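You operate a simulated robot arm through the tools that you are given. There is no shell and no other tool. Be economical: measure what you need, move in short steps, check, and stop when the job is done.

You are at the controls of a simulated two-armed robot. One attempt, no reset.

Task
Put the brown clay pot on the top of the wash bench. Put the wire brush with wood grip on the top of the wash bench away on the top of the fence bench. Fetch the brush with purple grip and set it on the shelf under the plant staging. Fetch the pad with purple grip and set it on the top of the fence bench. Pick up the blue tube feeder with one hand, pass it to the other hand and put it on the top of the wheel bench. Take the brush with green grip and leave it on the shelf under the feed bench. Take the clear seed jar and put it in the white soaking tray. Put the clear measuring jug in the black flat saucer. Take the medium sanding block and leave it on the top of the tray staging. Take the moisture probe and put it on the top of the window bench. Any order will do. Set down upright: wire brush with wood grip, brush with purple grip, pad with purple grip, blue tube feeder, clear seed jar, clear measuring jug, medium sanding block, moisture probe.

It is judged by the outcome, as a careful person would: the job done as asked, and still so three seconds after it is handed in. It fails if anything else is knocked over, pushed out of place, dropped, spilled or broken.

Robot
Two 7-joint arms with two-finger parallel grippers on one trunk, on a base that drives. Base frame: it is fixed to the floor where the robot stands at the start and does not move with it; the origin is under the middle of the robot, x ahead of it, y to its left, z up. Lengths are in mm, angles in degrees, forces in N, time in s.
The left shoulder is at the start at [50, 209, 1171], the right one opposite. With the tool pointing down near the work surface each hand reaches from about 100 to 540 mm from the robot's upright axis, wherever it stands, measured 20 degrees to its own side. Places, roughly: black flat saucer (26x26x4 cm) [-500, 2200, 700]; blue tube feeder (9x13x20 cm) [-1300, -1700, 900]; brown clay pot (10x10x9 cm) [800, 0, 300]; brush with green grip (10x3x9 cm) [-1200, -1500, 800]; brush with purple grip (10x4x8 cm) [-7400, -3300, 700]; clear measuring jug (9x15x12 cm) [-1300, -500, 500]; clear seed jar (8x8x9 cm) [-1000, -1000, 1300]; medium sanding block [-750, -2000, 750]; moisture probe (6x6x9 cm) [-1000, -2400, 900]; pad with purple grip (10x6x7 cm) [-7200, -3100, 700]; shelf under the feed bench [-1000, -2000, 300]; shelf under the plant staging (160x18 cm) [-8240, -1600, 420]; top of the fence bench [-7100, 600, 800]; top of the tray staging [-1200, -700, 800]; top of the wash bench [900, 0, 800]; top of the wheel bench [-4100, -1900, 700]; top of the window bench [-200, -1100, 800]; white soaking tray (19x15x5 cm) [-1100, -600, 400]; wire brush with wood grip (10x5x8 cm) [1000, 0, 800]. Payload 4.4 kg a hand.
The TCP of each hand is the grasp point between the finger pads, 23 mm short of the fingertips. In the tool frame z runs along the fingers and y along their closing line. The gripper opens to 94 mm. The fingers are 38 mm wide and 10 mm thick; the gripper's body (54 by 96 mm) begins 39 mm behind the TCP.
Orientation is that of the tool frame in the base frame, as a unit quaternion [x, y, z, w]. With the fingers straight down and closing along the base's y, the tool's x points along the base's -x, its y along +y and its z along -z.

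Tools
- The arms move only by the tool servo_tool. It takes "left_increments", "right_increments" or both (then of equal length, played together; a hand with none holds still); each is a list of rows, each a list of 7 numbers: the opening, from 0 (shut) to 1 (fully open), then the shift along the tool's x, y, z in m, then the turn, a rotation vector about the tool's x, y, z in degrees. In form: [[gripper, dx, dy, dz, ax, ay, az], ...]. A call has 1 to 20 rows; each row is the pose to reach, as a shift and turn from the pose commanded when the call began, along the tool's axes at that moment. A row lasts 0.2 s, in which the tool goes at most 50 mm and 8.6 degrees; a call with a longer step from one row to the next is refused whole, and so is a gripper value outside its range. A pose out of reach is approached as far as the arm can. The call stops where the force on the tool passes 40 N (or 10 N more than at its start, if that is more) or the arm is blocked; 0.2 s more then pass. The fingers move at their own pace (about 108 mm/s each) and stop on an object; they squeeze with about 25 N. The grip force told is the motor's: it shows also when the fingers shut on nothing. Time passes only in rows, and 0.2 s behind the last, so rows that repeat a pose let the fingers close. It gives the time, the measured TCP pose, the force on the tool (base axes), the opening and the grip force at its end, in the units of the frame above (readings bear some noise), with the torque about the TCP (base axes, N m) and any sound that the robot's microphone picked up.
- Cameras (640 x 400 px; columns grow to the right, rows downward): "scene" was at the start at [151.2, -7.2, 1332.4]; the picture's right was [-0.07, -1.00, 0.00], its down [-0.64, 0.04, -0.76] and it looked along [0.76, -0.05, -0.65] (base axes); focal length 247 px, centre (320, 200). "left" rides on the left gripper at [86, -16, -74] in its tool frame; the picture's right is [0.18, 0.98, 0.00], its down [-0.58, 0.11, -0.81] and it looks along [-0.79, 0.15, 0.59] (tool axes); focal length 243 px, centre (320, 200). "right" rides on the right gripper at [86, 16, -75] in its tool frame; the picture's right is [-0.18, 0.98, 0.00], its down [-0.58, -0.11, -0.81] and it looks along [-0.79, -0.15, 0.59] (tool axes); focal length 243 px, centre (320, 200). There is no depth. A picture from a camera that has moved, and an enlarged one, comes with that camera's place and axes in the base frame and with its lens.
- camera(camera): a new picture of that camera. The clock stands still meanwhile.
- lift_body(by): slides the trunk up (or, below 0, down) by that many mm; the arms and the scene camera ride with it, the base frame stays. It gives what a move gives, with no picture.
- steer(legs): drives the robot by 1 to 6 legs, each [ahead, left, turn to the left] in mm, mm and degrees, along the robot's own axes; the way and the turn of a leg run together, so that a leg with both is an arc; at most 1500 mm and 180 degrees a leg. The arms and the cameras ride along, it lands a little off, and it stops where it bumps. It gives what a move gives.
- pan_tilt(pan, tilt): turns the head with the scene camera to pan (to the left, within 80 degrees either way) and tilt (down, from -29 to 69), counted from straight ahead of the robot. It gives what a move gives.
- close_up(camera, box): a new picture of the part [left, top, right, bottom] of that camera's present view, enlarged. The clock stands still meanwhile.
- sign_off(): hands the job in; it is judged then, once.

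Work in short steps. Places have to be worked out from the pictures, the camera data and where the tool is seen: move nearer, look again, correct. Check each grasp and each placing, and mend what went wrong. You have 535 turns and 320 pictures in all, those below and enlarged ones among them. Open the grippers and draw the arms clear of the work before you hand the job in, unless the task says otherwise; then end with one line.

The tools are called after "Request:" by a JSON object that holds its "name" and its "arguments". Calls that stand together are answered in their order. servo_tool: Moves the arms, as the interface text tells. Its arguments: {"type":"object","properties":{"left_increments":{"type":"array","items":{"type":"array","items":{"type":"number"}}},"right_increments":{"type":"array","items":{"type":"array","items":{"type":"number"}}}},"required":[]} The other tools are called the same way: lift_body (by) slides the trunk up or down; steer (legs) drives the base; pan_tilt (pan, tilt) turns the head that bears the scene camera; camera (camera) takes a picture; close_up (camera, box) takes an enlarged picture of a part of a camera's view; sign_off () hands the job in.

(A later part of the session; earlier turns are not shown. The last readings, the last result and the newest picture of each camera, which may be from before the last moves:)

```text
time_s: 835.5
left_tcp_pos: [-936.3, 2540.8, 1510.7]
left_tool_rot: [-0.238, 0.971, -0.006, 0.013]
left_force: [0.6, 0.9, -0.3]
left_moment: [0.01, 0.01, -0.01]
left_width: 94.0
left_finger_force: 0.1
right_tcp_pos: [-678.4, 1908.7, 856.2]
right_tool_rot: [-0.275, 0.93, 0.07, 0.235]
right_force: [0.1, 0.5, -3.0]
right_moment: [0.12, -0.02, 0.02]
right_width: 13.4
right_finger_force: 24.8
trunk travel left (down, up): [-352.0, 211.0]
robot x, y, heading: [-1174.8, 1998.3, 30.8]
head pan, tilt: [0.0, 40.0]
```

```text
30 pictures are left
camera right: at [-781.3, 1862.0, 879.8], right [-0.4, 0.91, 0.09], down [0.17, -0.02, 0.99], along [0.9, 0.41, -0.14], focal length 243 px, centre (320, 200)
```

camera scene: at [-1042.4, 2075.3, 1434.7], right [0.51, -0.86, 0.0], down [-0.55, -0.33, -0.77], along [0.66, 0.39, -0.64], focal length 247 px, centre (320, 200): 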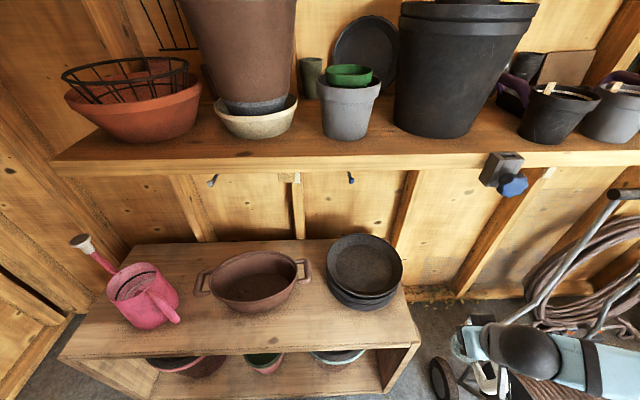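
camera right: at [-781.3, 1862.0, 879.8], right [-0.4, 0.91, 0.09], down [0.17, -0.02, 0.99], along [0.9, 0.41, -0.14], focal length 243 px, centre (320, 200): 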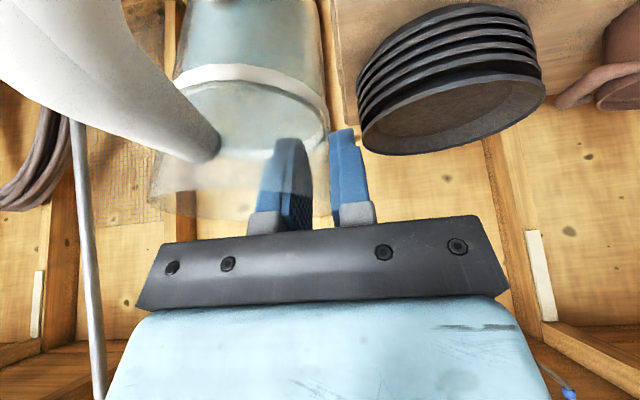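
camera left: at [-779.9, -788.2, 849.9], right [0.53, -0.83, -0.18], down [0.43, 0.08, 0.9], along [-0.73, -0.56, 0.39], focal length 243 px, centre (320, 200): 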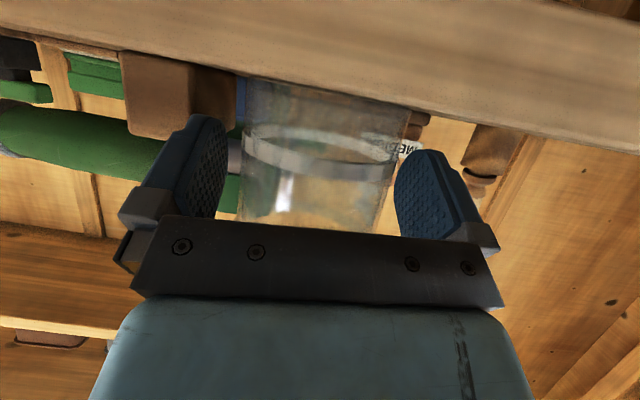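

I bring the hand 229 mm left (in front of the crate), then forward 120 with the arm and 80 with the base.

Request:
{"name": "servo_tool", "arguments": {"right_increments": [[0, 0, 0.038, 0, 0, 0, 0], [0, 0, 0.076, 0, 0, 0, 0], [0, 0, 0.114, 0, 0, 0, 0], [0, 0, 0.152, 0, 0, 0, 0], [0, 0, 0.19, 0, 0, 0, 0], [0, 0, 0.229, 0, 0, 0, 0], [0, -0.035, 0.229, 0.019, 0, 0, 0], [0, -0.07, 0.229, 0.0375, 0, 0, 0], [0, -0.106, 0.229, 0.056, 0, 0, 0]]}}

Request:
{"name": "steer", "arguments": {"legs": [[80, 0, 0]]}}

Request:
{"name": "camera", "arguments": {"camera": "right"}}

Request:
{"name": "close_up", "arguments": {"camera": "scene", "box": [260, 200, 480, 360]}}

```text
time_s: 837.5
left_tcp_pos: [-935.6, 2540.3, 1511.2]
left_tool_rot: [-0.239, 0.971, -0.007, 0.012]
left_force: [1.0, 0.2, -0.4]
left_moment: [-0.04, -0.02, -0.01]
left_width: 93.8
left_finger_force: 0.1
right_tcp_pos: [-701.5, 2165.1, 855.4]
right_tool_rot: [-0.275, 0.929, 0.071, 0.235]
right_force: [0.5, 0.1, -3.4]
right_moment: [0.14, -0.01, 0.01]
right_width: 13.3
right_finger_force: 24.5
right hand out of reach, approached as far as the arm can: row 2
trunk travel left (down, up): [-352.0, 211.0]
robot x, y, heading: [-1171.8, 1999.3, 30.5]
head pan, tilt: [0.0, 40.0]
```

```text
time_s: 838.6
left_tcp_pos: [-868.3, 2582.8, 1512.0]
left_tool_rot: [-0.239, 0.971, -0.006, 0.013]
left_force: [0.8, -0.4, 0.2]
left_moment: [-0.02, 0.0, 0.02]
left_width: 94.0
left_finger_force: 0.0
right_tcp_pos: [-632.5, 2204.5, 856.2]
right_tool_rot: [-0.274, 0.93, 0.07, 0.235]
right_force: [-0.3, 0.0, -3.8]
right_moment: [0.14, 0.0, 0.0]
right_width: 13.4
right_finger_force: 25.2
trunk travel left (down, up): [-352.0, 211.0]
robot x, y, heading: [-1102.8, 2037.7, 30.9]
head pan, tilt: [0.0, 40.0]
```

```text
29 pictures are left
camera right: at [-735.1, 2159.6, 880.1], right [-0.4, 0.91, 0.09], down [0.17, -0.02, 0.99], along [0.9, 0.41, -0.14], focal length 243 px, centre (320, 200)
```

right: 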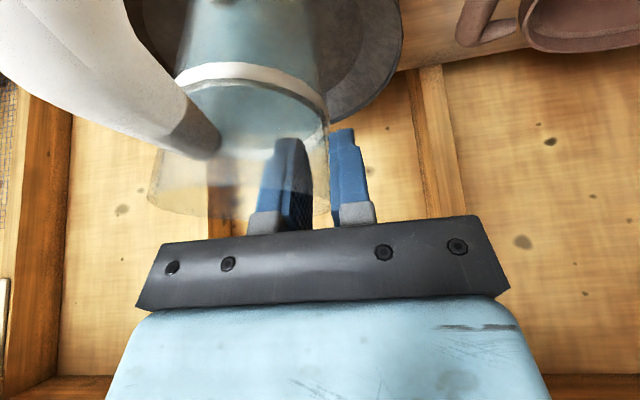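

```text
2.50 times, centred on (370, 280) of scene
camera zoom: at [-974.2, 2116.2, 1434.6], right [0.51, -0.86, 0.0], down [-0.55, -0.33, -0.77], along [0.66, 0.39, -0.64], focal length 618 px, centre (195, 0)
```

zoom: 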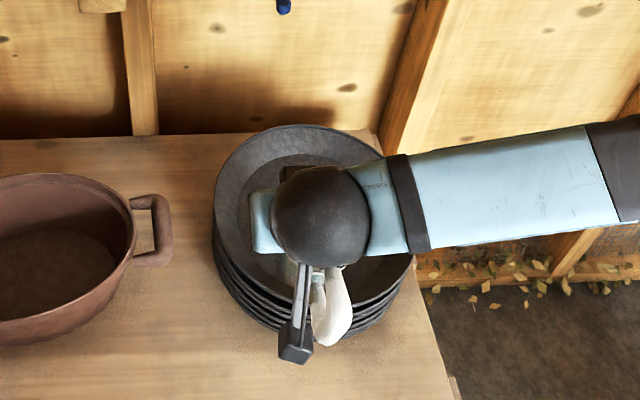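

Saucer centre refined to [-519, 2209]. I move the jug 106 mm forward and 10 right, over the saucer's middle.

Request:
{"name": "servo_tool", "arguments": {"right_increments": [[0, -0.031, -0.003, 0.0165, 0, 0, 0], [0, -0.062, -0.006, 0.033, 0, 0, 0], [0, -0.0936, -0.01, 0.0497, 0, 0, 0]]}}

Request:
{"name": "camera", "arguments": {"camera": "right"}}

Request:
{"name": "close_up", "arguments": {"camera": "scene", "box": [260, 180, 460, 340]}}

```text
time_s: 839.4
left_tcp_pos: [-862.4, 2572.2, 1513.3]
left_tool_rot: [-0.238, 0.971, -0.002, 0.012]
left_force: [1.1, 0.1, -0.3]
left_moment: [-0.02, 0.03, -0.02]
left_width: 94.1
left_finger_force: 0.0
right_tcp_pos: [-537.2, 2248.7, 849.9]
right_tool_rot: [-0.271, 0.931, 0.071, 0.232]
right_force: [-0.4, 1.2, -2.9]
right_moment: [0.14, 0.02, 0.0]
right_width: 13.0
right_finger_force: 24.9
trunk travel left (down, up): [-352.0, 211.0]
robot x, y, heading: [-1105.1, 2039.6, 30.6]
head pan, tilt: [0.0, 40.0]
```

```text
27 pictures are left
camera right: at [-638.7, 2202.7, 876.1], right [-0.39, 0.91, 0.09], down [0.18, -0.03, 0.98], along [0.9, 0.4, -0.15], focal length 243 px, centre (320, 200)
```

right: 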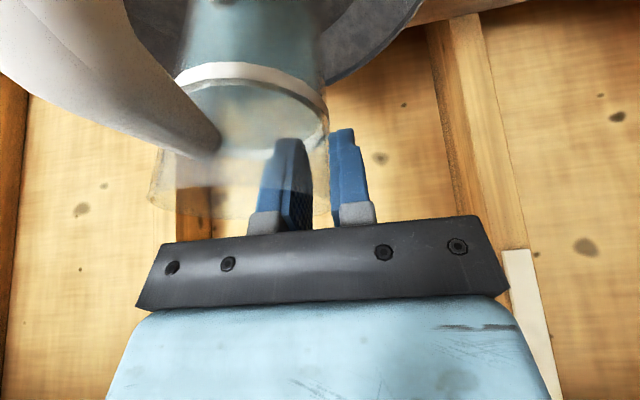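

```text
2.50 times, centred on (360, 260) of scene
camera zoom: at [-969.1, 2107.4, 1433.4], right [0.51, -0.86, -0.01], down [-0.56, -0.32, -0.77], along [0.66, 0.4, -0.64], focal length 618 px, centre (220, 50)
```

zoom: 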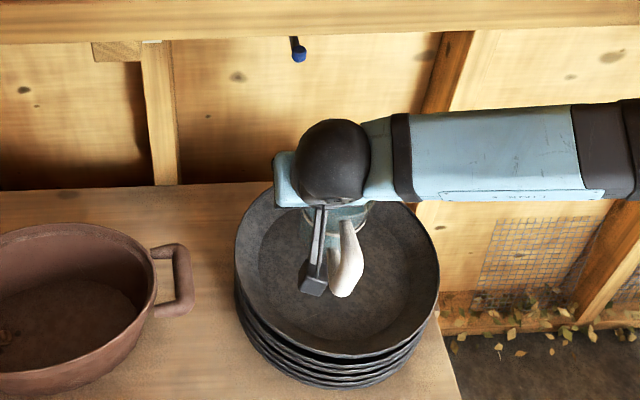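

The jug is above the saucer's centre. There is a slight base deflection, so I lower straight down in small steps to contact.

Request:
{"name": "servo_tool", "arguments": {"right_increments": [[0, 0.0141, 0, 0.0264, 0, 0, 0], [0, 0.0188, 0, 0.0352, 0, 0, 0], [0, 0.0211, 0, 0.0396, 0, 0, 0], [0, 0.0235, 0, 0.044, 0, 0, 0], [0, 0.0258, 0, 0.0484, 0, 0, 0], [0, 0.0282, 0, 0.0528, 0, 0, 0], [0, 0.0305, 0, 0.0572, 0, 0, 0], [0, 0.0329, 0, 0.0616, 0, 0, 0]]}}

Request:
{"name": "camera", "arguments": {"camera": "right"}}

```text
time_s: 841.2
left_tcp_pos: [-870.9, 2580.0, 1512.2]
left_tool_rot: [-0.239, 0.971, -0.006, 0.012]
left_force: [0.6, -0.3, 0.2]
left_moment: [0.03, 0.03, 0.03]
left_width: 94.0
left_finger_force: 0.1
right_tcp_pos: [-539.5, 2260.1, 794.8]
right_tool_rot: [-0.273, 0.929, 0.075, 0.239]
right_force: [-6.7, -3.4, 20.1]
right_moment: [-1.2, 0.86, -0.26]
right_width: 14.8
right_finger_force: 25.4
trunk travel left (down, up): [-352.0, 211.0]
robot x, y, heading: [-1106.4, 2035.9, 30.9]
head pan, tilt: [0.0, 40.0]
stopped in row 8 (right hand): the force on the tool passed its limit at 42 N (the readings are from after the stop); the commanded pose is now the measured one
```

```text
25 pictures are left
camera right: at [-640.8, 2212.1, 817.4], right [-0.4, 0.91, 0.1], down [0.16, -0.03, 0.99], along [0.9, 0.41, -0.13], focal length 243 px, centre (320, 200)
```

right: 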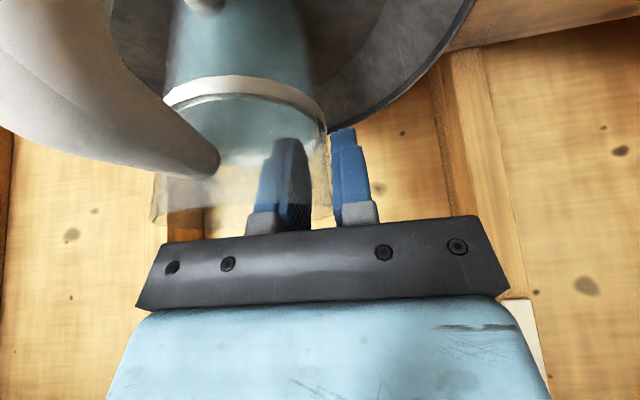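

Contact at z=795 as expected. I open gently and check.

Request:
{"name": "servo_tool", "arguments": {"right_increments": [[0.2, 0, 0, 0, 0, 0, 0], [0.3, 0, 0, 0, 0, 0, 0], [0.42, 0, 0, 0, 0, 0, 0], [0.42, 0, 0, 0, 0, 0, 0]]}}

Request:
{"name": "camera", "arguments": {"camera": "right"}}

```text
time_s: 842.2
left_tcp_pos: [-868.5, 2580.8, 1511.5]
left_tool_rot: [-0.238, 0.971, -0.008, 0.012]
left_force: [0.1, -0.1, 1.0]
left_moment: [0.02, -0.01, 0.0]
left_width: 94.1
left_finger_force: 0.0
right_tcp_pos: [-537.3, 2259.3, 791.2]
right_tool_rot: [-0.274, 0.929, 0.072, 0.238]
right_force: [-0.2, -0.5, 0.4]
right_moment: [0.04, 0.01, 0.03]
right_width: 39.6
right_finger_force: 0.1
trunk travel left (down, up): [-352.0, 211.0]
robot x, y, heading: [-1106.9, 2038.6, 30.7]
head pan, tilt: [0.0, 40.0]
```

```text
24 pictures are left
camera right: at [-639.8, 2211.9, 815.1], right [-0.4, 0.91, 0.09], down [0.16, -0.03, 0.99], along [0.9, 0.41, -0.14], focal length 243 px, centre (320, 200)
```

right: 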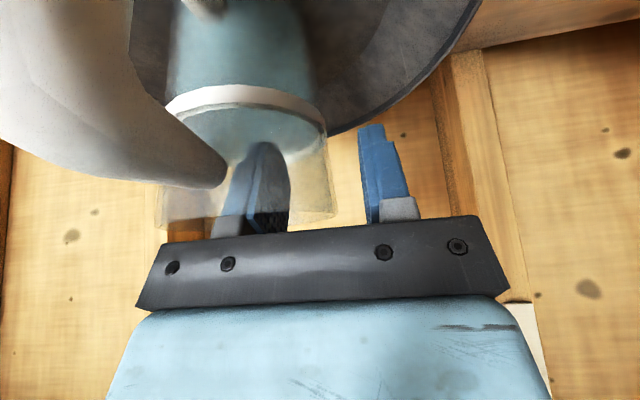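

The jug stands free. I withdraw along the finger axis, then back the base away.

Request:
{"name": "servo_tool", "arguments": {"right_increments": [[0.42, 0, 0, -0.02, 0, 0, 0], [0.42, 0, 0, -0.05, 0, 0, 0], [0.42, 0, 0, -0.085, 0, 0, 0], [0.42, 0, 0, -0.12, 0, 0, 0]]}}

Request:
{"name": "steer", "arguments": {"legs": [[-250, 0, 0]]}}

Request:
{"name": "camera", "arguments": {"camera": "scene"}}

```text
time_s: 843.2
left_tcp_pos: [-853.2, 2575.2, 1508.1]
left_tool_rot: [-0.239, 0.971, -0.001, 0.007]
left_force: [0.3, -0.3, 0.4]
left_moment: [0.0, 0.0, 0.0]
left_width: 93.9
left_finger_force: 0.0
right_tcp_pos: [-580.1, 2220.5, 884.0]
right_tool_rot: [-0.273, 0.932, 0.074, 0.229]
right_force: [1.0, -0.7, 1.5]
right_moment: [-0.05, 0.04, 0.0]
right_width: 39.3
right_finger_force: 0.0
trunk travel left (down, up): [-352.0, 211.0]
robot x, y, heading: [-1104.8, 2037.1, 31.0]
head pan, tilt: [0.0, 40.0]
```

```text
time_s: 845.0
left_tcp_pos: [-1085.2, 2454.3, 1510.6]
left_tool_rot: [-0.24, 0.971, -0.006, 0.013]
left_force: [-0.2, 0.1, 0.0]
left_moment: [-0.01, -0.02, -0.01]
left_width: 93.9
left_finger_force: 0.0
right_tcp_pos: [-800.8, 2099.1, 895.7]
right_tool_rot: [-0.275, 0.929, 0.074, 0.238]
right_force: [-0.5, -0.2, -0.4]
right_moment: [-0.02, 0.0, 0.02]
right_width: 39.4
right_finger_force: 0.0
trunk travel left (down, up): [-352.0, 211.0]
robot x, y, heading: [-1318.1, 1911.8, 31.2]
head pan, tilt: [0.0, 40.0]
```

```text
23 pictures are left
camera scene: at [-1188.8, 1988.3, 1434.6], right [0.52, -0.86, 0.0], down [-0.55, -0.33, -0.77], along [0.66, 0.39, -0.64], focal length 247 px, centre (320, 200)
```

scene: 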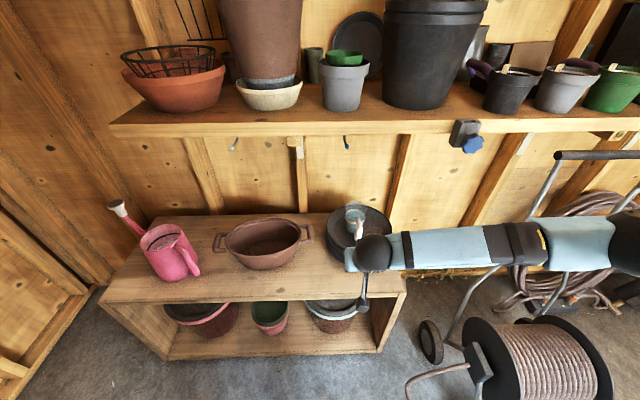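

Zoom to confirm the jug stands upright in the saucer.

Request:
{"name": "close_up", "arguments": {"camera": "scene", "box": [300, 180, 420, 290]}}

```text
3.64 times, centred on (360, 235) of scene
camera zoom: at [-1188.8, 1988.3, 1434.6], right [0.52, -0.86, 0.0], down [-0.55, -0.33, -0.77], along [0.66, 0.39, -0.64], focal length 898 px, centre (174, 73)
```

zoom: 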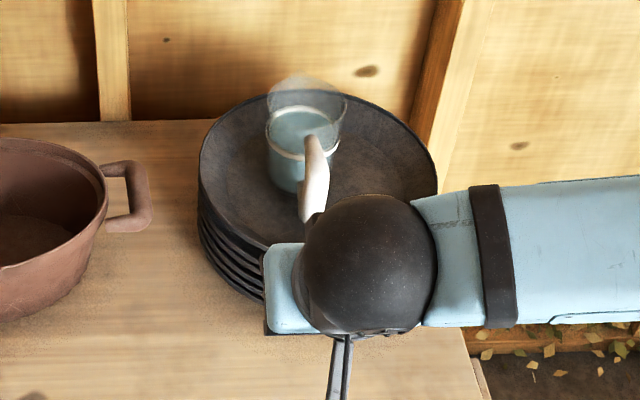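

The jug stands upright in the saucer. I back away 300 from the crate and cart, raise the right hand, and look across to the window bench to re-check the probe.

Request:
{"name": "steer", "arguments": {"legs": [[-300, 0, 0]]}}

Request:
{"name": "servo_tool", "arguments": {"right_increments": [[1, -0.02, 0, -0.035, 0, 6, 0], [1, -0.04, 0, -0.07, 0, 13, 0], [1, -0.06, 0, -0.1, 0, 20, 0], [1, -0.06, 0, -0.12, 0, 27, 0]]}}

Request:
{"name": "pan_tilt", "arguments": {"pan": -80, "tilt": 15}}

Request:
{"name": "camera", "arguments": {"camera": "scene"}}

```text
time_s: 847.1
left_tcp_pos: [-1343.9, 2296.4, 1511.0]
left_tool_rot: [-0.24, 0.971, -0.006, 0.013]
left_force: [0.2, -0.1, 0.3]
left_moment: [-0.01, 0.01, 0.02]
left_width: 93.9
left_finger_force: 0.0
right_tcp_pos: [-1060.9, 1941.6, 895.5]
right_tool_rot: [-0.274, 0.929, 0.073, 0.237]
right_force: [0.7, 0.1, 0.3]
right_moment: [0.01, -0.02, -0.02]
right_width: 39.8
right_finger_force: 0.1
trunk travel left (down, up): [-352.0, 211.0]
robot x, y, heading: [-1578.8, 1752.6, 31.1]
head pan, tilt: [0.0, 40.0]
```

```text
time_s: 848.1
left_tcp_pos: [-1344.4, 2298.0, 1510.5]
left_tool_rot: [-0.239, 0.971, -0.008, 0.013]
left_force: [-0.6, 0.5, -0.1]
left_moment: [-0.04, 0.0, -0.04]
left_width: 93.9
left_finger_force: 0.1
right_tcp_pos: [-1066.6, 1938.2, 1032.1]
right_tool_rot: [-0.283, 0.959, 0.007, 0.013]
right_force: [-0.6, -0.2, -0.3]
right_moment: [0.03, 0.01, -0.01]
right_width: 94.4
right_finger_force: 0.1
trunk travel left (down, up): [-352.0, 211.0]
robot x, y, heading: [-1580.4, 1754.6, 30.7]
head pan, tilt: [0.0, 40.0]
```

```text
time_s: 849.6
left_tcp_pos: [-1343.3, 2297.8, 1510.6]
left_tool_rot: [-0.239, 0.971, -0.007, 0.013]
left_force: [-1.0, -1.0, 0.8]
left_moment: [-0.01, 0.0, 0.01]
left_width: 94.1
left_finger_force: 0.1
right_tcp_pos: [-1064.4, 1938.0, 1031.3]
right_tool_rot: [-0.284, 0.959, 0.008, 0.015]
right_force: [-0.9, -0.6, -0.1]
right_moment: [0.01, 0.04, 0.0]
right_width: 94.2
right_finger_force: 0.0
trunk travel left (down, up): [-352.0, 211.0]
robot x, y, heading: [-1578.1, 1751.7, 31.0]
head pan, tilt: [-80.0, 15.0]
```

```text
21 pictures are left
camera scene: at [-1461.6, 1717.5, 1474.2], right [-0.76, -0.65, 0.0], down [-0.17, 0.2, -0.97], along [0.63, -0.73, -0.26], focal length 247 px, centre (320, 200)
```

scene: 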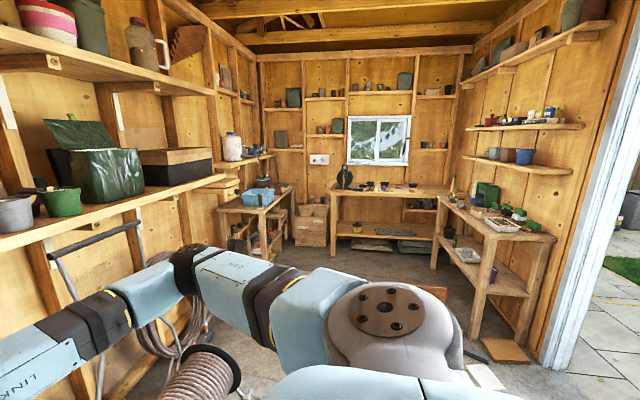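

Zoom in on the window bench and the wash bench.

Request:
{"name": "close_up", "arguments": {"camera": "scene", "box": [330, 165, 450, 225]}}

Request:
{"name": "close_up", "arguments": {"camera": "scene", "box": [200, 160, 320, 235]}}

Request:
{"name": "close_up", "arguments": {"camera": "scene", "box": [430, 170, 560, 300]}}

```text
5.33 times, centred on (390, 195) of scene
camera zoom: at [-1461.6, 1717.5, 1474.2], right [-0.76, -0.65, 0.0], down [-0.17, 0.2, -0.97], along [0.63, -0.73, -0.26], focal length 1318 px, centre (-53, 227)
```

zoom: 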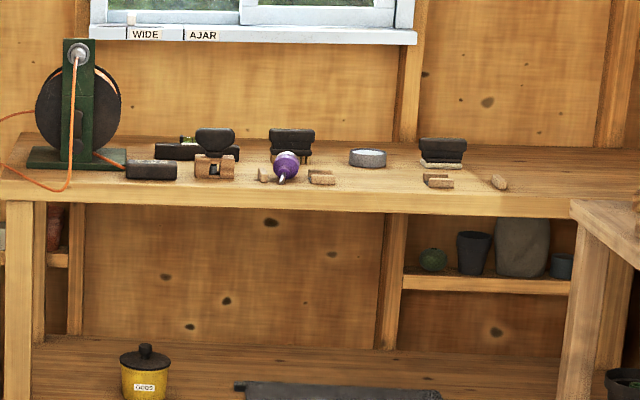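

```text
5.33 times, centred on (260, 198) of scene
camera zoom: at [-1461.6, 1717.5, 1474.2], right [-0.76, -0.65, 0.0], down [-0.17, 0.2, -0.97], along [0.63, -0.73, -0.26], focal length 1318 px, centre (640, 213)
```

zoom: 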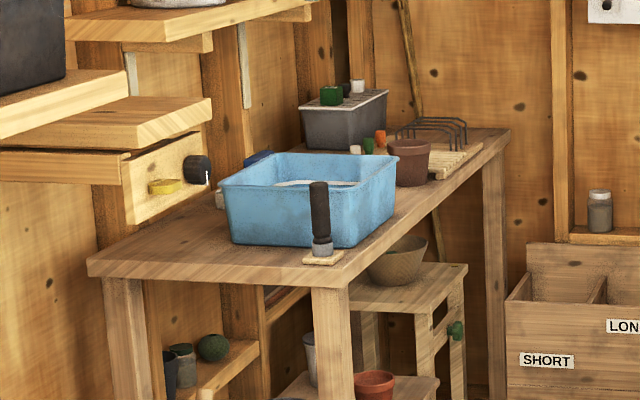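

```text
3.08 times, centred on (495, 235) of scene
camera zoom: at [-1461.6, 1717.5, 1474.2], right [-0.76, -0.65, 0.0], down [-0.17, 0.2, -0.97], along [0.63, -0.73, -0.26], focal length 760 px, centre (-218, 92)
```

zoom: 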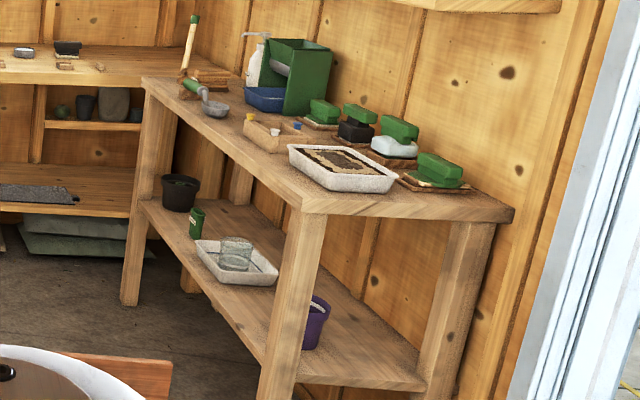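

The probe looks odd from here; I zoom in more closely.

Request:
{"name": "close_up", "arguments": {"camera": "scene", "box": [370, 182, 402, 202]}}

```text
16.00 times, centred on (386, 192) of scene
camera zoom: at [-1461.6, 1717.5, 1474.2], right [-0.76, -0.65, 0.0], down [-0.17, 0.2, -0.97], along [0.63, -0.73, -0.26], focal length 3953 px, centre (-736, 328)
```

zoom: 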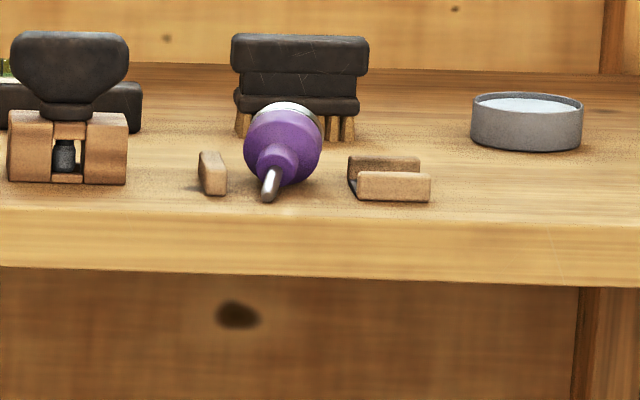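

The probe has fallen over (probably nudged by the left elbow later). I must stand it up again. I pull the right hand in and drive back around the pile to the window bench.

Request:
{"name": "servo_tool", "arguments": {"right_increments": [[1, 0.045, 0, -0.01, 0, 0, 0], [1, 0.09, 0, -0.02, 0, 0, 0], [1, 0.13, 0, -0.03, 0, 0, 0]]}}

Request:
{"name": "steer", "arguments": {"legs": [[0, -1000, 0], [250, -350, 0], [70, -900, 0], [0, 0, -90]]}}

Request:
{"name": "pan_tilt", "arguments": {"pan": 0, "tilt": 35}}

Request:
{"name": "camera", "arguments": {"camera": "scene"}}

```text
time_s: 850.4
left_tcp_pos: [-1344.5, 2298.5, 1511.4]
left_tool_rot: [-0.239, 0.971, -0.007, 0.012]
left_force: [0.2, -0.2, 0.2]
left_moment: [0.03, -0.01, 0.0]
left_width: 93.9
left_finger_force: 0.1
right_tcp_pos: [-1176.8, 1865.0, 1055.9]
right_tool_rot: [-0.283, 0.959, 0.007, 0.014]
right_force: [0.5, -1.1, 0.5]
right_moment: [0.0, 0.01, 0.0]
right_width: 94.0
right_finger_force: 0.1
trunk travel left (down, up): [-352.0, 211.0]
robot x, y, heading: [-1577.7, 1754.8, 30.9]
head pan, tilt: [-80.0, 15.0]
```

```text
time_s: 874.5
left_tcp_pos: [398.0, -261.5, 1510.3]
left_tool_rot: [0.512, 0.859, -0.014, 0.004]
left_force: [0.0, 0.3, -0.2]
left_moment: [0.01, 0.02, 0.02]
left_width: 93.7
left_finger_force: 0.1
right_tcp_pos: [-31.9, -435.0, 1056.2]
right_tool_rot: [0.472, 0.881, -0.006, 0.015]
right_force: [-0.1, 0.0, -0.4]
right_moment: [-0.01, 0.0, 0.01]
right_width: 94.1
right_finger_force: 0.1
trunk travel left (down, up): [-352.0, 211.0]
robot x, y, heading: [-143.2, -32.7, -58.5]
head pan, tilt: [-80.0, 15.0]
```

```text
time_s: 876.1
left_tcp_pos: [396.0, -261.3, 1510.8]
left_tool_rot: [0.512, 0.859, -0.014, 0.005]
left_force: [-0.2, -0.1, 0.3]
left_moment: [0.01, 0.05, 0.01]
left_width: 94.0
left_finger_force: 0.1
right_tcp_pos: [-31.7, -433.6, 1055.0]
right_tool_rot: [0.473, 0.881, -0.006, 0.015]
right_force: [0.0, -0.4, 0.3]
right_moment: [-0.01, 0.03, -0.02]
right_width: 93.9
right_finger_force: 0.0
trunk travel left (down, up): [-352.0, 211.0]
robot x, y, heading: [-150.2, -30.5, -58.6]
head pan, tilt: [0.0, 35.0]
```

```text
16 pictures are left
camera scene: at [-67.5, -165.8, 1442.3], right [-0.85, -0.52, 0.0], down [-0.3, 0.49, -0.82], along [0.43, -0.7, -0.57], focal length 247 px, centre (320, 200)
```

scene: 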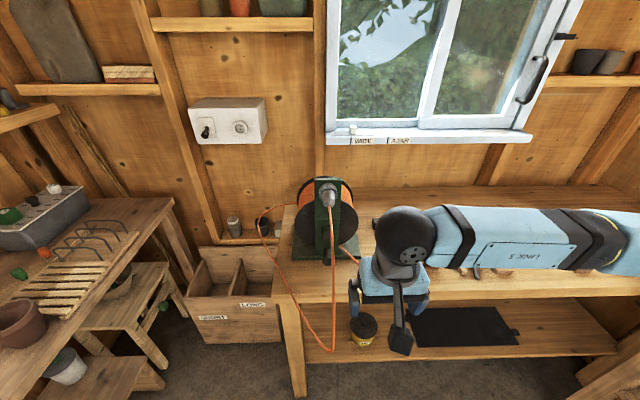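

I go 150 ahead and 290 right so the fallen probe is within the right arm's range.

Request:
{"name": "steer", "arguments": {"legs": [[150, 0, 0], [0, -290, 0]]}}

Request:
{"name": "camera", "arguments": {"camera": "right"}}

```text
time_s: 880.2
left_tcp_pos: [227.8, -540.8, 1511.0]
left_tool_rot: [0.511, 0.859, -0.013, 0.004]
left_force: [-0.3, -0.5, -0.3]
left_moment: [-0.02, 0.03, 0.01]
left_width: 93.9
left_finger_force: 0.1
right_tcp_pos: [-200.3, -715.2, 1054.0]
right_tool_rot: [0.472, 0.881, -0.005, 0.015]
right_force: [-0.6, 0.0, -0.8]
right_moment: [0.01, 0.02, -0.01]
right_width: 94.1
right_finger_force: 0.1
trunk travel left (down, up): [-352.0, 211.0]
robot x, y, heading: [-321.4, -312.5, -58.3]
head pan, tilt: [0.0, 35.0]
```

```text
15 pictures are left
camera right: at [-236.9, -632.5, 1126.7], right [0.92, 0.39, 0.01], down [0.21, -0.53, 0.82], along [0.33, -0.76, -0.57], focal length 243 px, centre (320, 200)
```

right: 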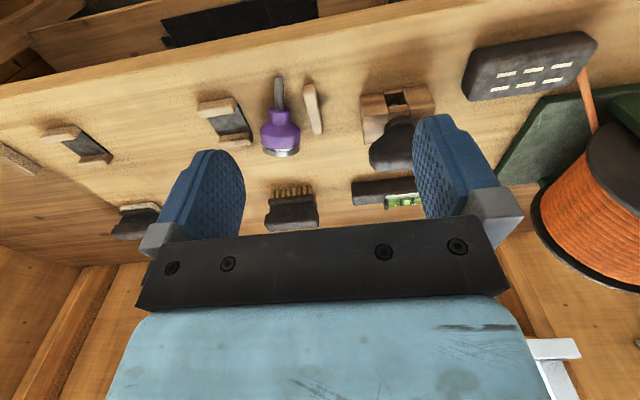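

The probe lies with its spike toward me, dial at ≈[-192, -861, 876], next to the little stick. I align yaw with its axis (+13.6°) and move above it, keeping the tips over the stick's height.

Request:
{"name": "servo_tool", "arguments": {"right_increments": [[1, -0.03, -0.018, 0.015, 0, 0, 3.4], [1, -0.062, -0.037, 0.03, 0, 0, 6.8], [1, -0.095, -0.056, 0.05, 0, 0, 10.2], [1, -0.126, -0.074, 0.075, 0, 0, 13.6], [1, -0.126, -0.074, 0.105, 0, 0, 13.6]]}}

Request:
{"name": "close_up", "arguments": {"camera": "right", "box": [200, 30, 440, 230]}}

```text
time_s: 881.4
left_tcp_pos: [227.5, -541.7, 1511.4]
left_tool_rot: [0.512, 0.859, -0.013, 0.004]
left_force: [-0.5, -0.5, 0.0]
left_moment: [0.02, -0.03, 0.02]
left_width: 94.1
left_finger_force: 0.0
right_tcp_pos: [-189.7, -862.9, 955.2]
right_tool_rot: [0.573, 0.819, -0.003, 0.016]
right_force: [1.1, -1.0, -0.3]
right_moment: [-0.02, -0.03, 0.0]
right_width: 94.1
right_finger_force: 0.0
trunk travel left (down, up): [-352.0, 211.0]
robot x, y, heading: [-314.8, -317.6, -58.4]
head pan, tilt: [0.0, 35.0]
```

```text
2.00 times, centred on (320, 130) of right
camera zoom: at [-205.4, -774.6, 1025.7], right [0.99, 0.16, 0.02], down [0.08, -0.56, 0.82], along [0.15, -0.81, -0.57], focal length 485 px, centre (320, 340)
```

zoom: 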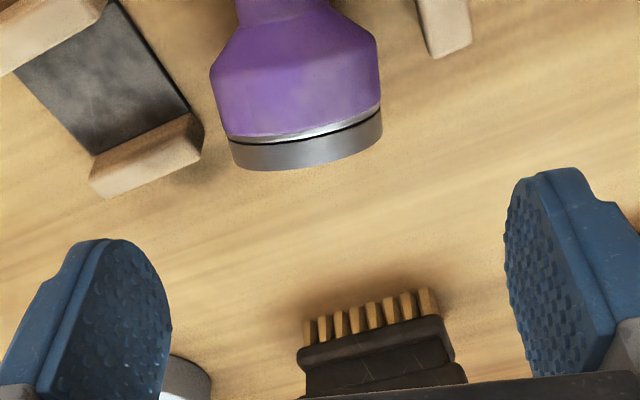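

Nicely aligned (axis within 3°, 6 mm lateral). I shift, descend to z≈890 (tips above the stick) and close on the dial.

Request:
{"name": "servo_tool", "arguments": {"right_increments": [[1, 0.002, -0.005, 0.03, 0, 0, 0], [1, 0.003, -0.005, 0.065, 0, 0, 0], [0.7, 0.003, -0.005, 0.065, 0, 0, 0], [0.3, 0.003, -0.005, 0.065, 0, 0, 0], [0, 0.003, -0.005, 0.065, 0, 0, 0], [0, 0.003, -0.005, 0.065, 0, 0, 0]]}}

Request:
{"name": "close_up", "arguments": {"camera": "right", "box": [200, 30, 440, 230]}}

```text
time_s: 882.8
left_tcp_pos: [227.8, -542.3, 1511.5]
left_tool_rot: [0.512, 0.859, -0.014, 0.004]
left_force: [-1.2, 0.0, 0.4]
left_moment: [0.02, 0.04, 0.0]
left_width: 93.7
left_finger_force: 0.1
right_tcp_pos: [-194.6, -865.1, 887.4]
right_tool_rot: [0.572, 0.82, -0.003, 0.016]
right_force: [-0.1, -0.4, 0.9]
right_moment: [-0.06, 0.02, 0.02]
right_width: 52.9
right_finger_force: 24.9
trunk travel left (down, up): [-352.0, 211.0]
robot x, y, heading: [-314.4, -311.8, -58.6]
head pan, tilt: [0.0, 35.0]
```

```text
2.00 times, centred on (320, 130) of right
camera zoom: at [-209.7, -775.2, 959.4], right [0.99, 0.16, 0.02], down [0.08, -0.56, 0.82], along [0.15, -0.81, -0.57], focal length 485 px, centre (320, 340)
```

zoom: 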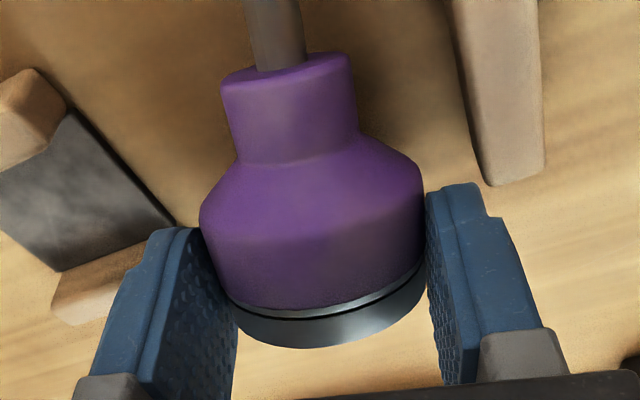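

Gripped across the dial (53 mm). I lift the hand to shoulder height, then lower the trunk so the hand can pitch forward.

Request:
{"name": "servo_tool", "arguments": {"right_increments": [[0, 0, 0, -0.03, 0, 0, 0], [0, 0, 0, -0.075, 0, 0, 0], [0, 0, 0, -0.12, 0, 0, 0], [0, 0, 0, -0.165, 0, 0, 0], [0, 0, 0, -0.21, 0, 0, 0], [0, 0, 0, -0.255, 0, 0, 0], [0, 0, 0, -0.3, 0, 0, 0], [0, 0, 0, -0.345, 0, 0, 0], [0, 0, 0, -0.385, 0, 0, 0]]}}

Request:
{"name": "lift_body", "arguments": {"by": -270}}

Request:
{"name": "servo_tool", "arguments": {"right_increments": [[0, 0, 0, 0, 0, -8, 0], [0, 0, 0, 0, 0, -16, 0], [0, 0, 0, 0, 0, -24, 0], [0, 0, 0, 0, 0, -32, 0], [0, 0, 0, 0, 0, -40, 0], [0, 0, 0, 0, 0, -48, 0], [0, 0, 0, 0, 0, -56, 0], [0, 0, 0, 0, 0, -64, 0], [0, 0, 0, 0, 0, -71, 0]]}}

Request:
{"name": "camera", "arguments": {"camera": "scene"}}

```text
time_s: 884.8
left_tcp_pos: [227.7, -541.7, 1510.1]
left_tool_rot: [0.511, 0.859, -0.014, 0.004]
left_force: [0.4, -0.2, -1.1]
left_moment: [0.01, 0.01, -0.01]
left_width: 93.9
left_finger_force: 0.1
right_tcp_pos: [-202.3, -855.5, 1274.2]
right_tool_rot: [0.572, 0.82, -0.004, 0.015]
right_force: [-0.3, 0.4, -0.8]
right_moment: [0.01, -0.02, -0.01]
right_width: 52.9
right_finger_force: 24.8
trunk travel left (down, up): [-352.0, 211.0]
robot x, y, heading: [-318.8, -312.0, -58.3]
head pan, tilt: [0.0, 35.0]
```

```text
time_s: 887.5
left_tcp_pos: [227.8, -542.8, 1241.0]
left_tool_rot: [0.513, 0.858, -0.014, 0.004]
left_force: [-0.2, -0.7, 0.1]
left_moment: [0.0, 0.02, 0.04]
left_width: 94.5
left_finger_force: 0.0
right_tcp_pos: [-202.7, -854.8, 1003.2]
right_tool_rot: [0.573, 0.82, -0.002, 0.016]
right_force: [0.3, 0.8, -1.7]
right_moment: [-0.04, -0.03, 0.01]
right_width: 52.9
right_finger_force: 24.7
trunk travel left (down, up): [-82.0, 481.0]
robot x, y, heading: [-317.1, -309.8, -58.3]
head pan, tilt: [0.0, 35.0]
```

```text
time_s: 889.5
left_tcp_pos: [227.3, -540.5, 1240.7]
left_tool_rot: [0.512, 0.859, -0.014, 0.005]
left_force: [-0.1, 0.0, -0.5]
left_moment: [0.0, 0.01, -0.01]
left_width: 94.1
left_finger_force: 0.1
right_tcp_pos: [-201.8, -855.3, 1004.1]
right_tool_rot: [0.464, 0.658, -0.335, 0.489]
right_force: [0.2, -0.8, -1.0]
right_moment: [-0.01, -0.04, -0.03]
right_width: 52.9
right_finger_force: 24.9
trunk travel left (down, up): [-82.0, 481.0]
robot x, y, heading: [-315.8, -317.0, -58.3]
head pan, tilt: [0.0, 35.0]
```

```text
12 pictures are left
camera scene: at [-237.7, -447.2, 1172.2], right [-0.85, -0.52, 0.0], down [-0.3, 0.49, -0.82], along [0.43, -0.7, -0.57], focal length 247 px, centre (320, 200)
```

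scene: 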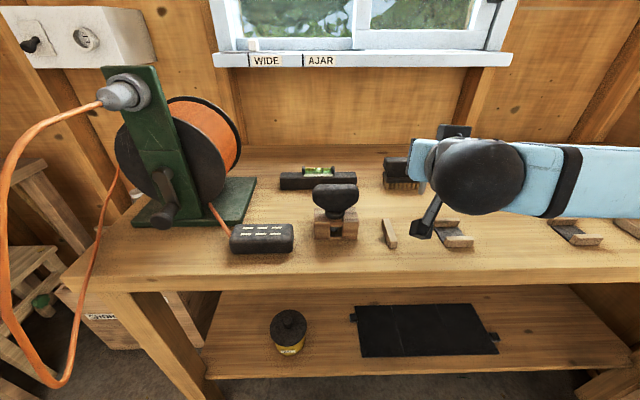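

The hand is pitched 71°. I check the probe's verticality with the wrist camera.

Request:
{"name": "camera", "arguments": {"camera": "right"}}

```text
11 pictures are left
camera right: at [-218.7, -759.1, 943.3], right [0.94, 0.29, 0.19], down [-0.32, 0.52, 0.79], along [0.13, -0.8, 0.58], focal length 243 px, centre (320, 200)
```

right: 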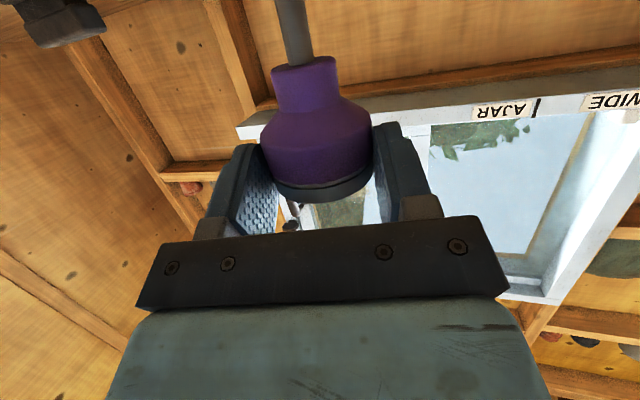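

From the wrist view the spike leans ~2° sideways; fore-aft it should be within ~1° by geometry. I trim the roll, move 35 mm toward the front edge (so the camera clears the bench), and lower with the trunk.

Request:
{"name": "servo_tool", "arguments": {"right_increments": [[0, 0.005, 0, -0.017, 0.6, 0, -1.9], [0, 0.0105, 0, -0.0334, 0.6, 0, -1.9]]}}

Request:
{"name": "lift_body", "arguments": {"by": -65}}

Request:
{"name": "close_up", "arguments": {"camera": "right", "box": [220, 0, 420, 230]}}

```text
time_s: 890.1
left_tcp_pos: [227.3, -542.3, 1240.3]
left_tool_rot: [0.511, 0.859, -0.014, 0.004]
left_force: [-0.2, 0.2, 0.0]
left_moment: [-0.03, 0.0, -0.01]
left_width: 94.2
left_finger_force: 0.1
right_tcp_pos: [-214.4, -822.0, 1002.2]
right_tool_rot: [0.457, 0.663, -0.348, 0.48]
right_force: [-0.7, -0.1, -0.3]
right_moment: [0.01, -0.01, 0.03]
right_width: 52.8
right_finger_force: 24.8
trunk travel left (down, up): [-82.0, 481.0]
robot x, y, heading: [-315.0, -312.4, -58.2]
head pan, tilt: [0.0, 35.0]
```

```text
time_s: 891.2
left_tcp_pos: [226.0, -542.7, 1176.2]
left_tool_rot: [0.512, 0.859, -0.013, 0.004]
left_force: [-1.1, -0.8, -0.8]
left_moment: [0.01, -0.02, 0.01]
left_width: 93.9
left_finger_force: 0.1
right_tcp_pos: [-215.5, -822.3, 936.9]
right_tool_rot: [0.456, 0.664, -0.347, 0.481]
right_force: [0.3, -1.5, 0.1]
right_moment: [0.02, 0.0, 0.01]
right_width: 52.8
right_finger_force: 25.2
trunk travel left (down, up): [-17.0, 546.0]
robot x, y, heading: [-317.4, -315.7, -58.3]
head pan, tilt: [0.0, 35.0]
```

```text
1.74 times, centred on (320, 115) of right
camera zoom: at [-232.8, -725.8, 876.1], right [0.95, 0.29, 0.15], down [-0.29, 0.53, 0.8], along [0.15, -0.8, 0.58], focal length 422 px, centre (320, 348)
```

zoom: 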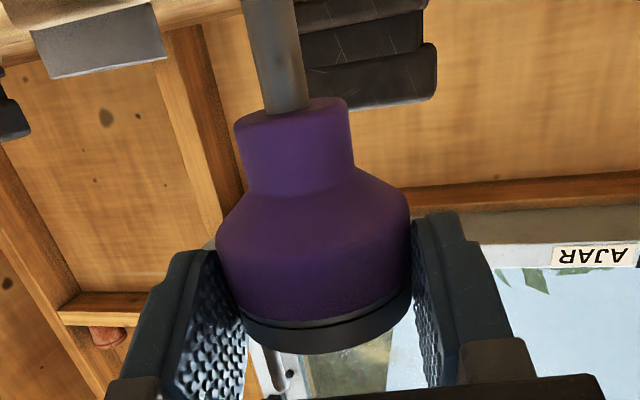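

Sideways lean is now ~1.3°, fore-aft consistent with vertical. I trim the rest and lower in 3 mm steps to contact.

Request:
{"name": "servo_tool", "arguments": {"right_increments": [[0, 0, 0, 0, 0.36, 0, -1.15], [0, 0.0038, 0, 0.0012, 0.36, 0, -1.15], [0, 0.0067, 0, 0.0021, 0.36, 0, -1.15], [0, 0.0095, 0, 0.003, 0.36, 0, -1.15]]}}

```text
time_s: 892.2
left_tcp_pos: [227.0, -542.0, 1175.8]
left_tool_rot: [0.512, 0.859, -0.014, 0.005]
left_force: [0.2, 0.3, 0.0]
left_moment: [0.01, 0.03, 0.03]
left_width: 94.2
left_finger_force: 0.1
right_tcp_pos: [-213.9, -822.5, 927.1]
right_tool_rot: [0.452, 0.668, -0.354, 0.475]
right_force: [-0.4, 0.4, 0.5]
right_moment: [-0.02, 0.0, 0.02]
right_width: 52.9
right_finger_force: 24.9
trunk travel left (down, up): [-17.0, 546.0]
robot x, y, heading: [-318.9, -311.6, -58.3]
head pan, tilt: [0.0, 35.0]
```

Request:
{"name": "servo_tool", "arguments": {"right_increments": [[0, 0.0019, 0, 0.0006, 0, 0, 0], [0, 0.0038, 0, 0.0012, 0, 0, 0], [0, 0.0057, 0, 0.0018, 0, 0, 0]]}}

```text
time_s: 893.0
left_tcp_pos: [227.3, -540.2, 1176.7]
left_tool_rot: [0.513, 0.858, -0.014, 0.005]
left_force: [0.1, 0.4, 0.0]
left_moment: [0.01, 0.0, 0.02]
left_width: 93.9
left_finger_force: 0.0
right_tcp_pos: [-217.0, -820.9, 923.7]
right_tool_rot: [0.45, 0.666, -0.354, 0.479]
right_force: [-0.6, 0.2, 22.0]
right_moment: [-0.31, -0.17, 0.11]
right_width: 53.0
right_finger_force: 24.9
trunk travel left (down, up): [-17.0, 546.0]
robot x, y, heading: [-318.2, -313.4, -58.2]
head pan, tilt: [0.0, 35.0]
```

Contact moments show the tip directly under the probe's axis (tilt ≈1–2°). I relieve the force slightly and open very gently.

Request:
{"name": "servo_tool", "arguments": {"right_increments": [[0, -0.0015, 0, -0.0005, 0, 0, 0], [0, -0.0022, 0, -0.0007, 0, 0, 0]]}}

```text
time_s: 893.6
left_tcp_pos: [227.3, -541.2, 1175.8]
left_tool_rot: [0.513, 0.858, -0.014, 0.005]
left_force: [0.5, -0.7, -0.1]
left_moment: [-0.01, -0.02, 0.01]
left_width: 94.2
left_finger_force: 0.0
right_tcp_pos: [-214.8, -821.7, 924.6]
right_tool_rot: [0.451, 0.667, -0.354, 0.476]
right_force: [-1.0, -2.6, 16.2]
right_moment: [-0.46, -0.03, -0.03]
right_width: 52.4
right_finger_force: 25.2
trunk travel left (down, up): [-17.0, 546.0]
robot x, y, heading: [-318.4, -310.3, -58.5]
head pan, tilt: [0.0, 35.0]
```

I open just a hair (about 1 mm) so it can settle on its tip while still caged, and look.

Request:
{"name": "servo_tool", "arguments": {"right_increments": [[0.55, 0, 0, 0, 0, 0, 0], [0.565, 0, 0, 0, 0, 0, 0], [0.572, 0, 0, 0, 0, 0, 0]]}}

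Request:
{"name": "close_up", "arguments": {"camera": "right", "box": [220, 0, 420, 230]}}

```text
time_s: 894.4
left_tcp_pos: [227.3, -542.9, 1175.1]
left_tool_rot: [0.512, 0.859, -0.013, 0.004]
left_force: [-0.1, 0.1, 0.0]
left_moment: [0.04, -0.01, -0.03]
left_width: 94.3
left_finger_force: 0.0
right_tcp_pos: [-214.4, -822.1, 923.7]
right_tool_rot: [0.45, 0.668, -0.353, 0.476]
right_force: [0.4, -0.5, -0.1]
right_moment: [0.02, 0.0, 0.0]
right_width: 54.4
right_finger_force: 0.0
trunk travel left (down, up): [-17.0, 546.0]
robot x, y, heading: [-318.1, -311.7, -58.3]
head pan, tilt: [0.0, 35.0]
```

```text
1.74 times, centred on (320, 115) of right
camera zoom: at [-233.8, -726.3, 861.8], right [0.95, 0.29, 0.13], down [-0.27, 0.53, 0.8], along [0.16, -0.79, 0.59], focal length 422 px, centre (320, 348)
```

zoom: 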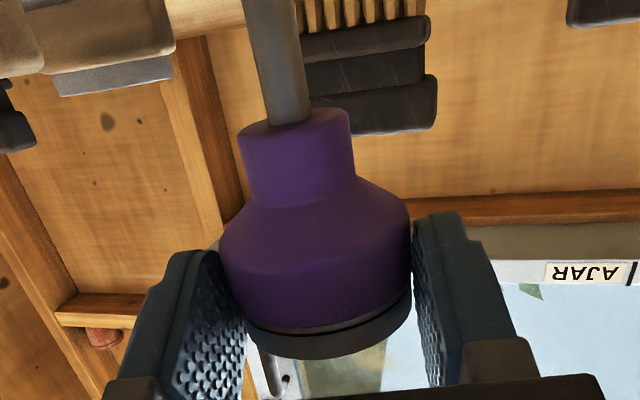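

It stays put with zero force. I open a little further and wait a second.

Request:
{"name": "servo_tool", "arguments": {"right_increments": [[0.6, 0, 0, 0, 0, 0, 0], [0.62, 0, 0, 0, 0, 0, 0], [0.64, 0, 0, 0, 0, 0, 0], [0.64, 0, 0, 0, 0, 0, 0], [0.64, 0, 0, 0, 0, 0, 0], [0.64, 0, 0, 0, 0, 0, 0], [0.64, 0, 0, 0, 0, 0, 0]]}}

Request:
{"name": "close_up", "arguments": {"camera": "right", "box": [220, 0, 420, 230]}}

```text
time_s: 896.0
left_tcp_pos: [227.8, -542.4, 1175.0]
left_tool_rot: [0.512, 0.859, -0.014, 0.004]
left_force: [0.5, 0.0, 0.0]
left_moment: [0.01, 0.02, -0.01]
left_width: 93.8
left_finger_force: 0.1
right_tcp_pos: [-213.3, -823.8, 923.2]
right_tool_rot: [0.451, 0.667, -0.353, 0.476]
right_force: [0.2, -0.4, 0.6]
right_moment: [0.01, 0.01, 0.0]
right_width: 60.2
right_finger_force: 0.1
trunk travel left (down, up): [-17.0, 546.0]
robot x, y, heading: [-316.5, -313.1, -58.5]
head pan, tilt: [0.0, 35.0]
```

```text
1.74 times, centred on (320, 115) of right
camera zoom: at [-233.8, -726.4, 862.3], right [0.95, 0.29, 0.13], down [-0.28, 0.53, 0.8], along [0.16, -0.79, 0.59], focal length 422 px, centre (320, 348)
```

zoom: 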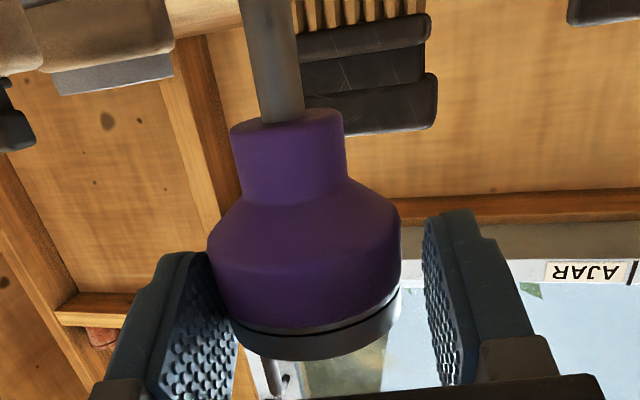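

It leans slightly against the right-hand finger — the lateral trim was short. I re-close, press lightly to hold the tip, shift the dial 3 mm to the left, relieve, and open a hair again.

Request:
{"name": "servo_tool", "arguments": {"right_increments": [[0.4, 0, 0, 0, 0, 0, 0], [0, 0, 0, 0, 0, 0, 0], [0, 0, 0, 0, 0, 0, 0], [0, 0.0012, 0, 0.0004, 0, 0, 0], [0, 0.0012, 0.0015, 0.0004, 0, 0, 0], [0, 0.0012, 0.003, 0.0004, 0, 0, 0], [0, 0.0012, 0.003, 0.0004, 0, 0, 0]]}}

Request:
{"name": "servo_tool", "arguments": {"right_increments": [[0, -0.0005, 0, 0, 0, 0, 0], [0.55, -0.001, 0, 0, 0, 0, 0], [0.572, -0.001, 0, 0, 0, 0, 0], [0.59, -0.001, 0, 0, 0, 0, 0], [0.6, -0.001, 0, 0, 0, 0, 0], [0.6, -0.001, 0, 0, 0, 0, 0]]}}

Request:
{"name": "close_up", "arguments": {"camera": "right", "box": [220, 0, 420, 230]}}

```text
time_s: 897.6
left_tcp_pos: [227.3, -541.2, 1176.3]
left_tool_rot: [0.512, 0.859, -0.014, 0.004]
left_force: [0.0, 0.8, 0.1]
left_moment: [0.01, -0.06, -0.03]
left_width: 94.0
left_finger_force: 0.1
right_tcp_pos: [-211.4, -820.8, 923.3]
right_tool_rot: [0.451, 0.667, -0.354, 0.476]
right_force: [-3.9, -1.3, 10.2]
right_moment: [-0.24, 0.18, -0.06]
right_width: 52.9
right_finger_force: 25.0
trunk travel left (down, up): [-17.0, 546.0]
robot x, y, heading: [-317.2, -312.5, -58.5]
head pan, tilt: [0.0, 35.0]
```

```text
time_s: 899.0
left_tcp_pos: [227.7, -541.9, 1174.7]
left_tool_rot: [0.512, 0.859, -0.013, 0.004]
left_force: [0.1, -0.6, 0.1]
left_moment: [0.01, -0.01, 0.01]
left_width: 93.9
left_finger_force: 0.0
right_tcp_pos: [-210.8, -822.7, 923.9]
right_tool_rot: [0.45, 0.668, -0.353, 0.476]
right_force: [-0.6, -0.3, 0.2]
right_moment: [-0.02, -0.01, 0.02]
right_width: 56.6
right_finger_force: 0.1
trunk travel left (down, up): [-17.0, 546.0]
robot x, y, heading: [-315.9, -310.4, -58.3]
head pan, tilt: [0.0, 35.0]
```

```text
1.74 times, centred on (320, 115) of right
camera zoom: at [-231.0, -726.2, 861.8], right [0.95, 0.29, 0.13], down [-0.28, 0.53, 0.8], along [0.16, -0.79, 0.59], focal length 422 px, centre (320, 348)
```

zoom: 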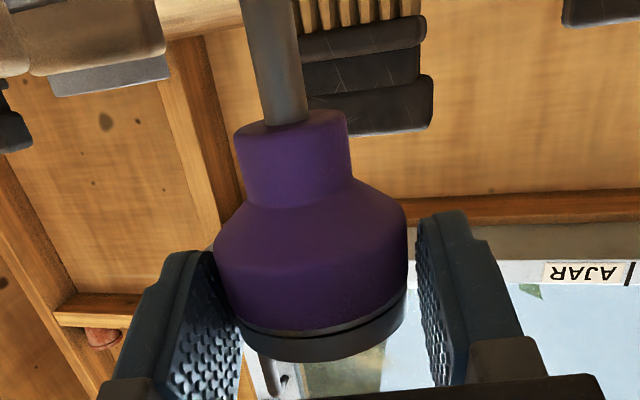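

Now within ~0.5° of vertical. I open further in small steps and check once more.

Request:
{"name": "servo_tool", "arguments": {"right_increments": [[0.62, 0, 0, 0, 0, 0, 0], [0.66, 0, 0, 0, 0, 0, 0], [0.7, 0, 0, 0, 0, 0, 0], [0.75, 0, 0, 0, 0, 0, 0], [0.75, 0, 0, 0, 0, 0, 0], [0.75, 0, 0, 0, 0, 0, 0], [0.75, 0, 0, 0, 0, 0, 0]]}}

Request:
{"name": "close_up", "arguments": {"camera": "right", "box": [220, 0, 420, 230]}}

```text
time_s: 900.6
left_tcp_pos: [228.9, -541.1, 1175.9]
left_tool_rot: [0.513, 0.859, -0.014, 0.004]
left_force: [0.4, -0.2, 1.0]
left_moment: [-0.03, 0.01, 0.03]
left_width: 93.9
left_finger_force: 0.1
right_tcp_pos: [-209.6, -822.0, 924.4]
right_tool_rot: [0.45, 0.667, -0.353, 0.477]
right_force: [-0.1, 0.1, -0.5]
right_moment: [0.0, -0.05, -0.02]
right_width: 70.4
right_finger_force: 0.1
trunk travel left (down, up): [-17.0, 546.0]
robot x, y, heading: [-316.2, -313.1, -58.7]
head pan, tilt: [0.0, 35.0]
```

```text
1.74 times, centred on (320, 115) of right
camera zoom: at [-231.0, -726.3, 861.8], right [0.95, 0.29, 0.13], down [-0.28, 0.54, 0.8], along [0.16, -0.79, 0.59], focal length 422 px, centre (320, 348)
```

zoom: 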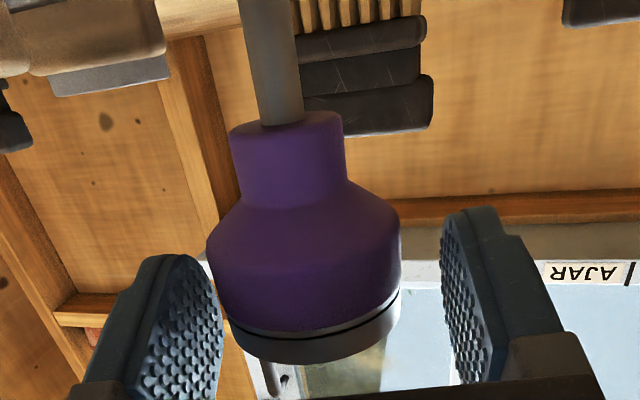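

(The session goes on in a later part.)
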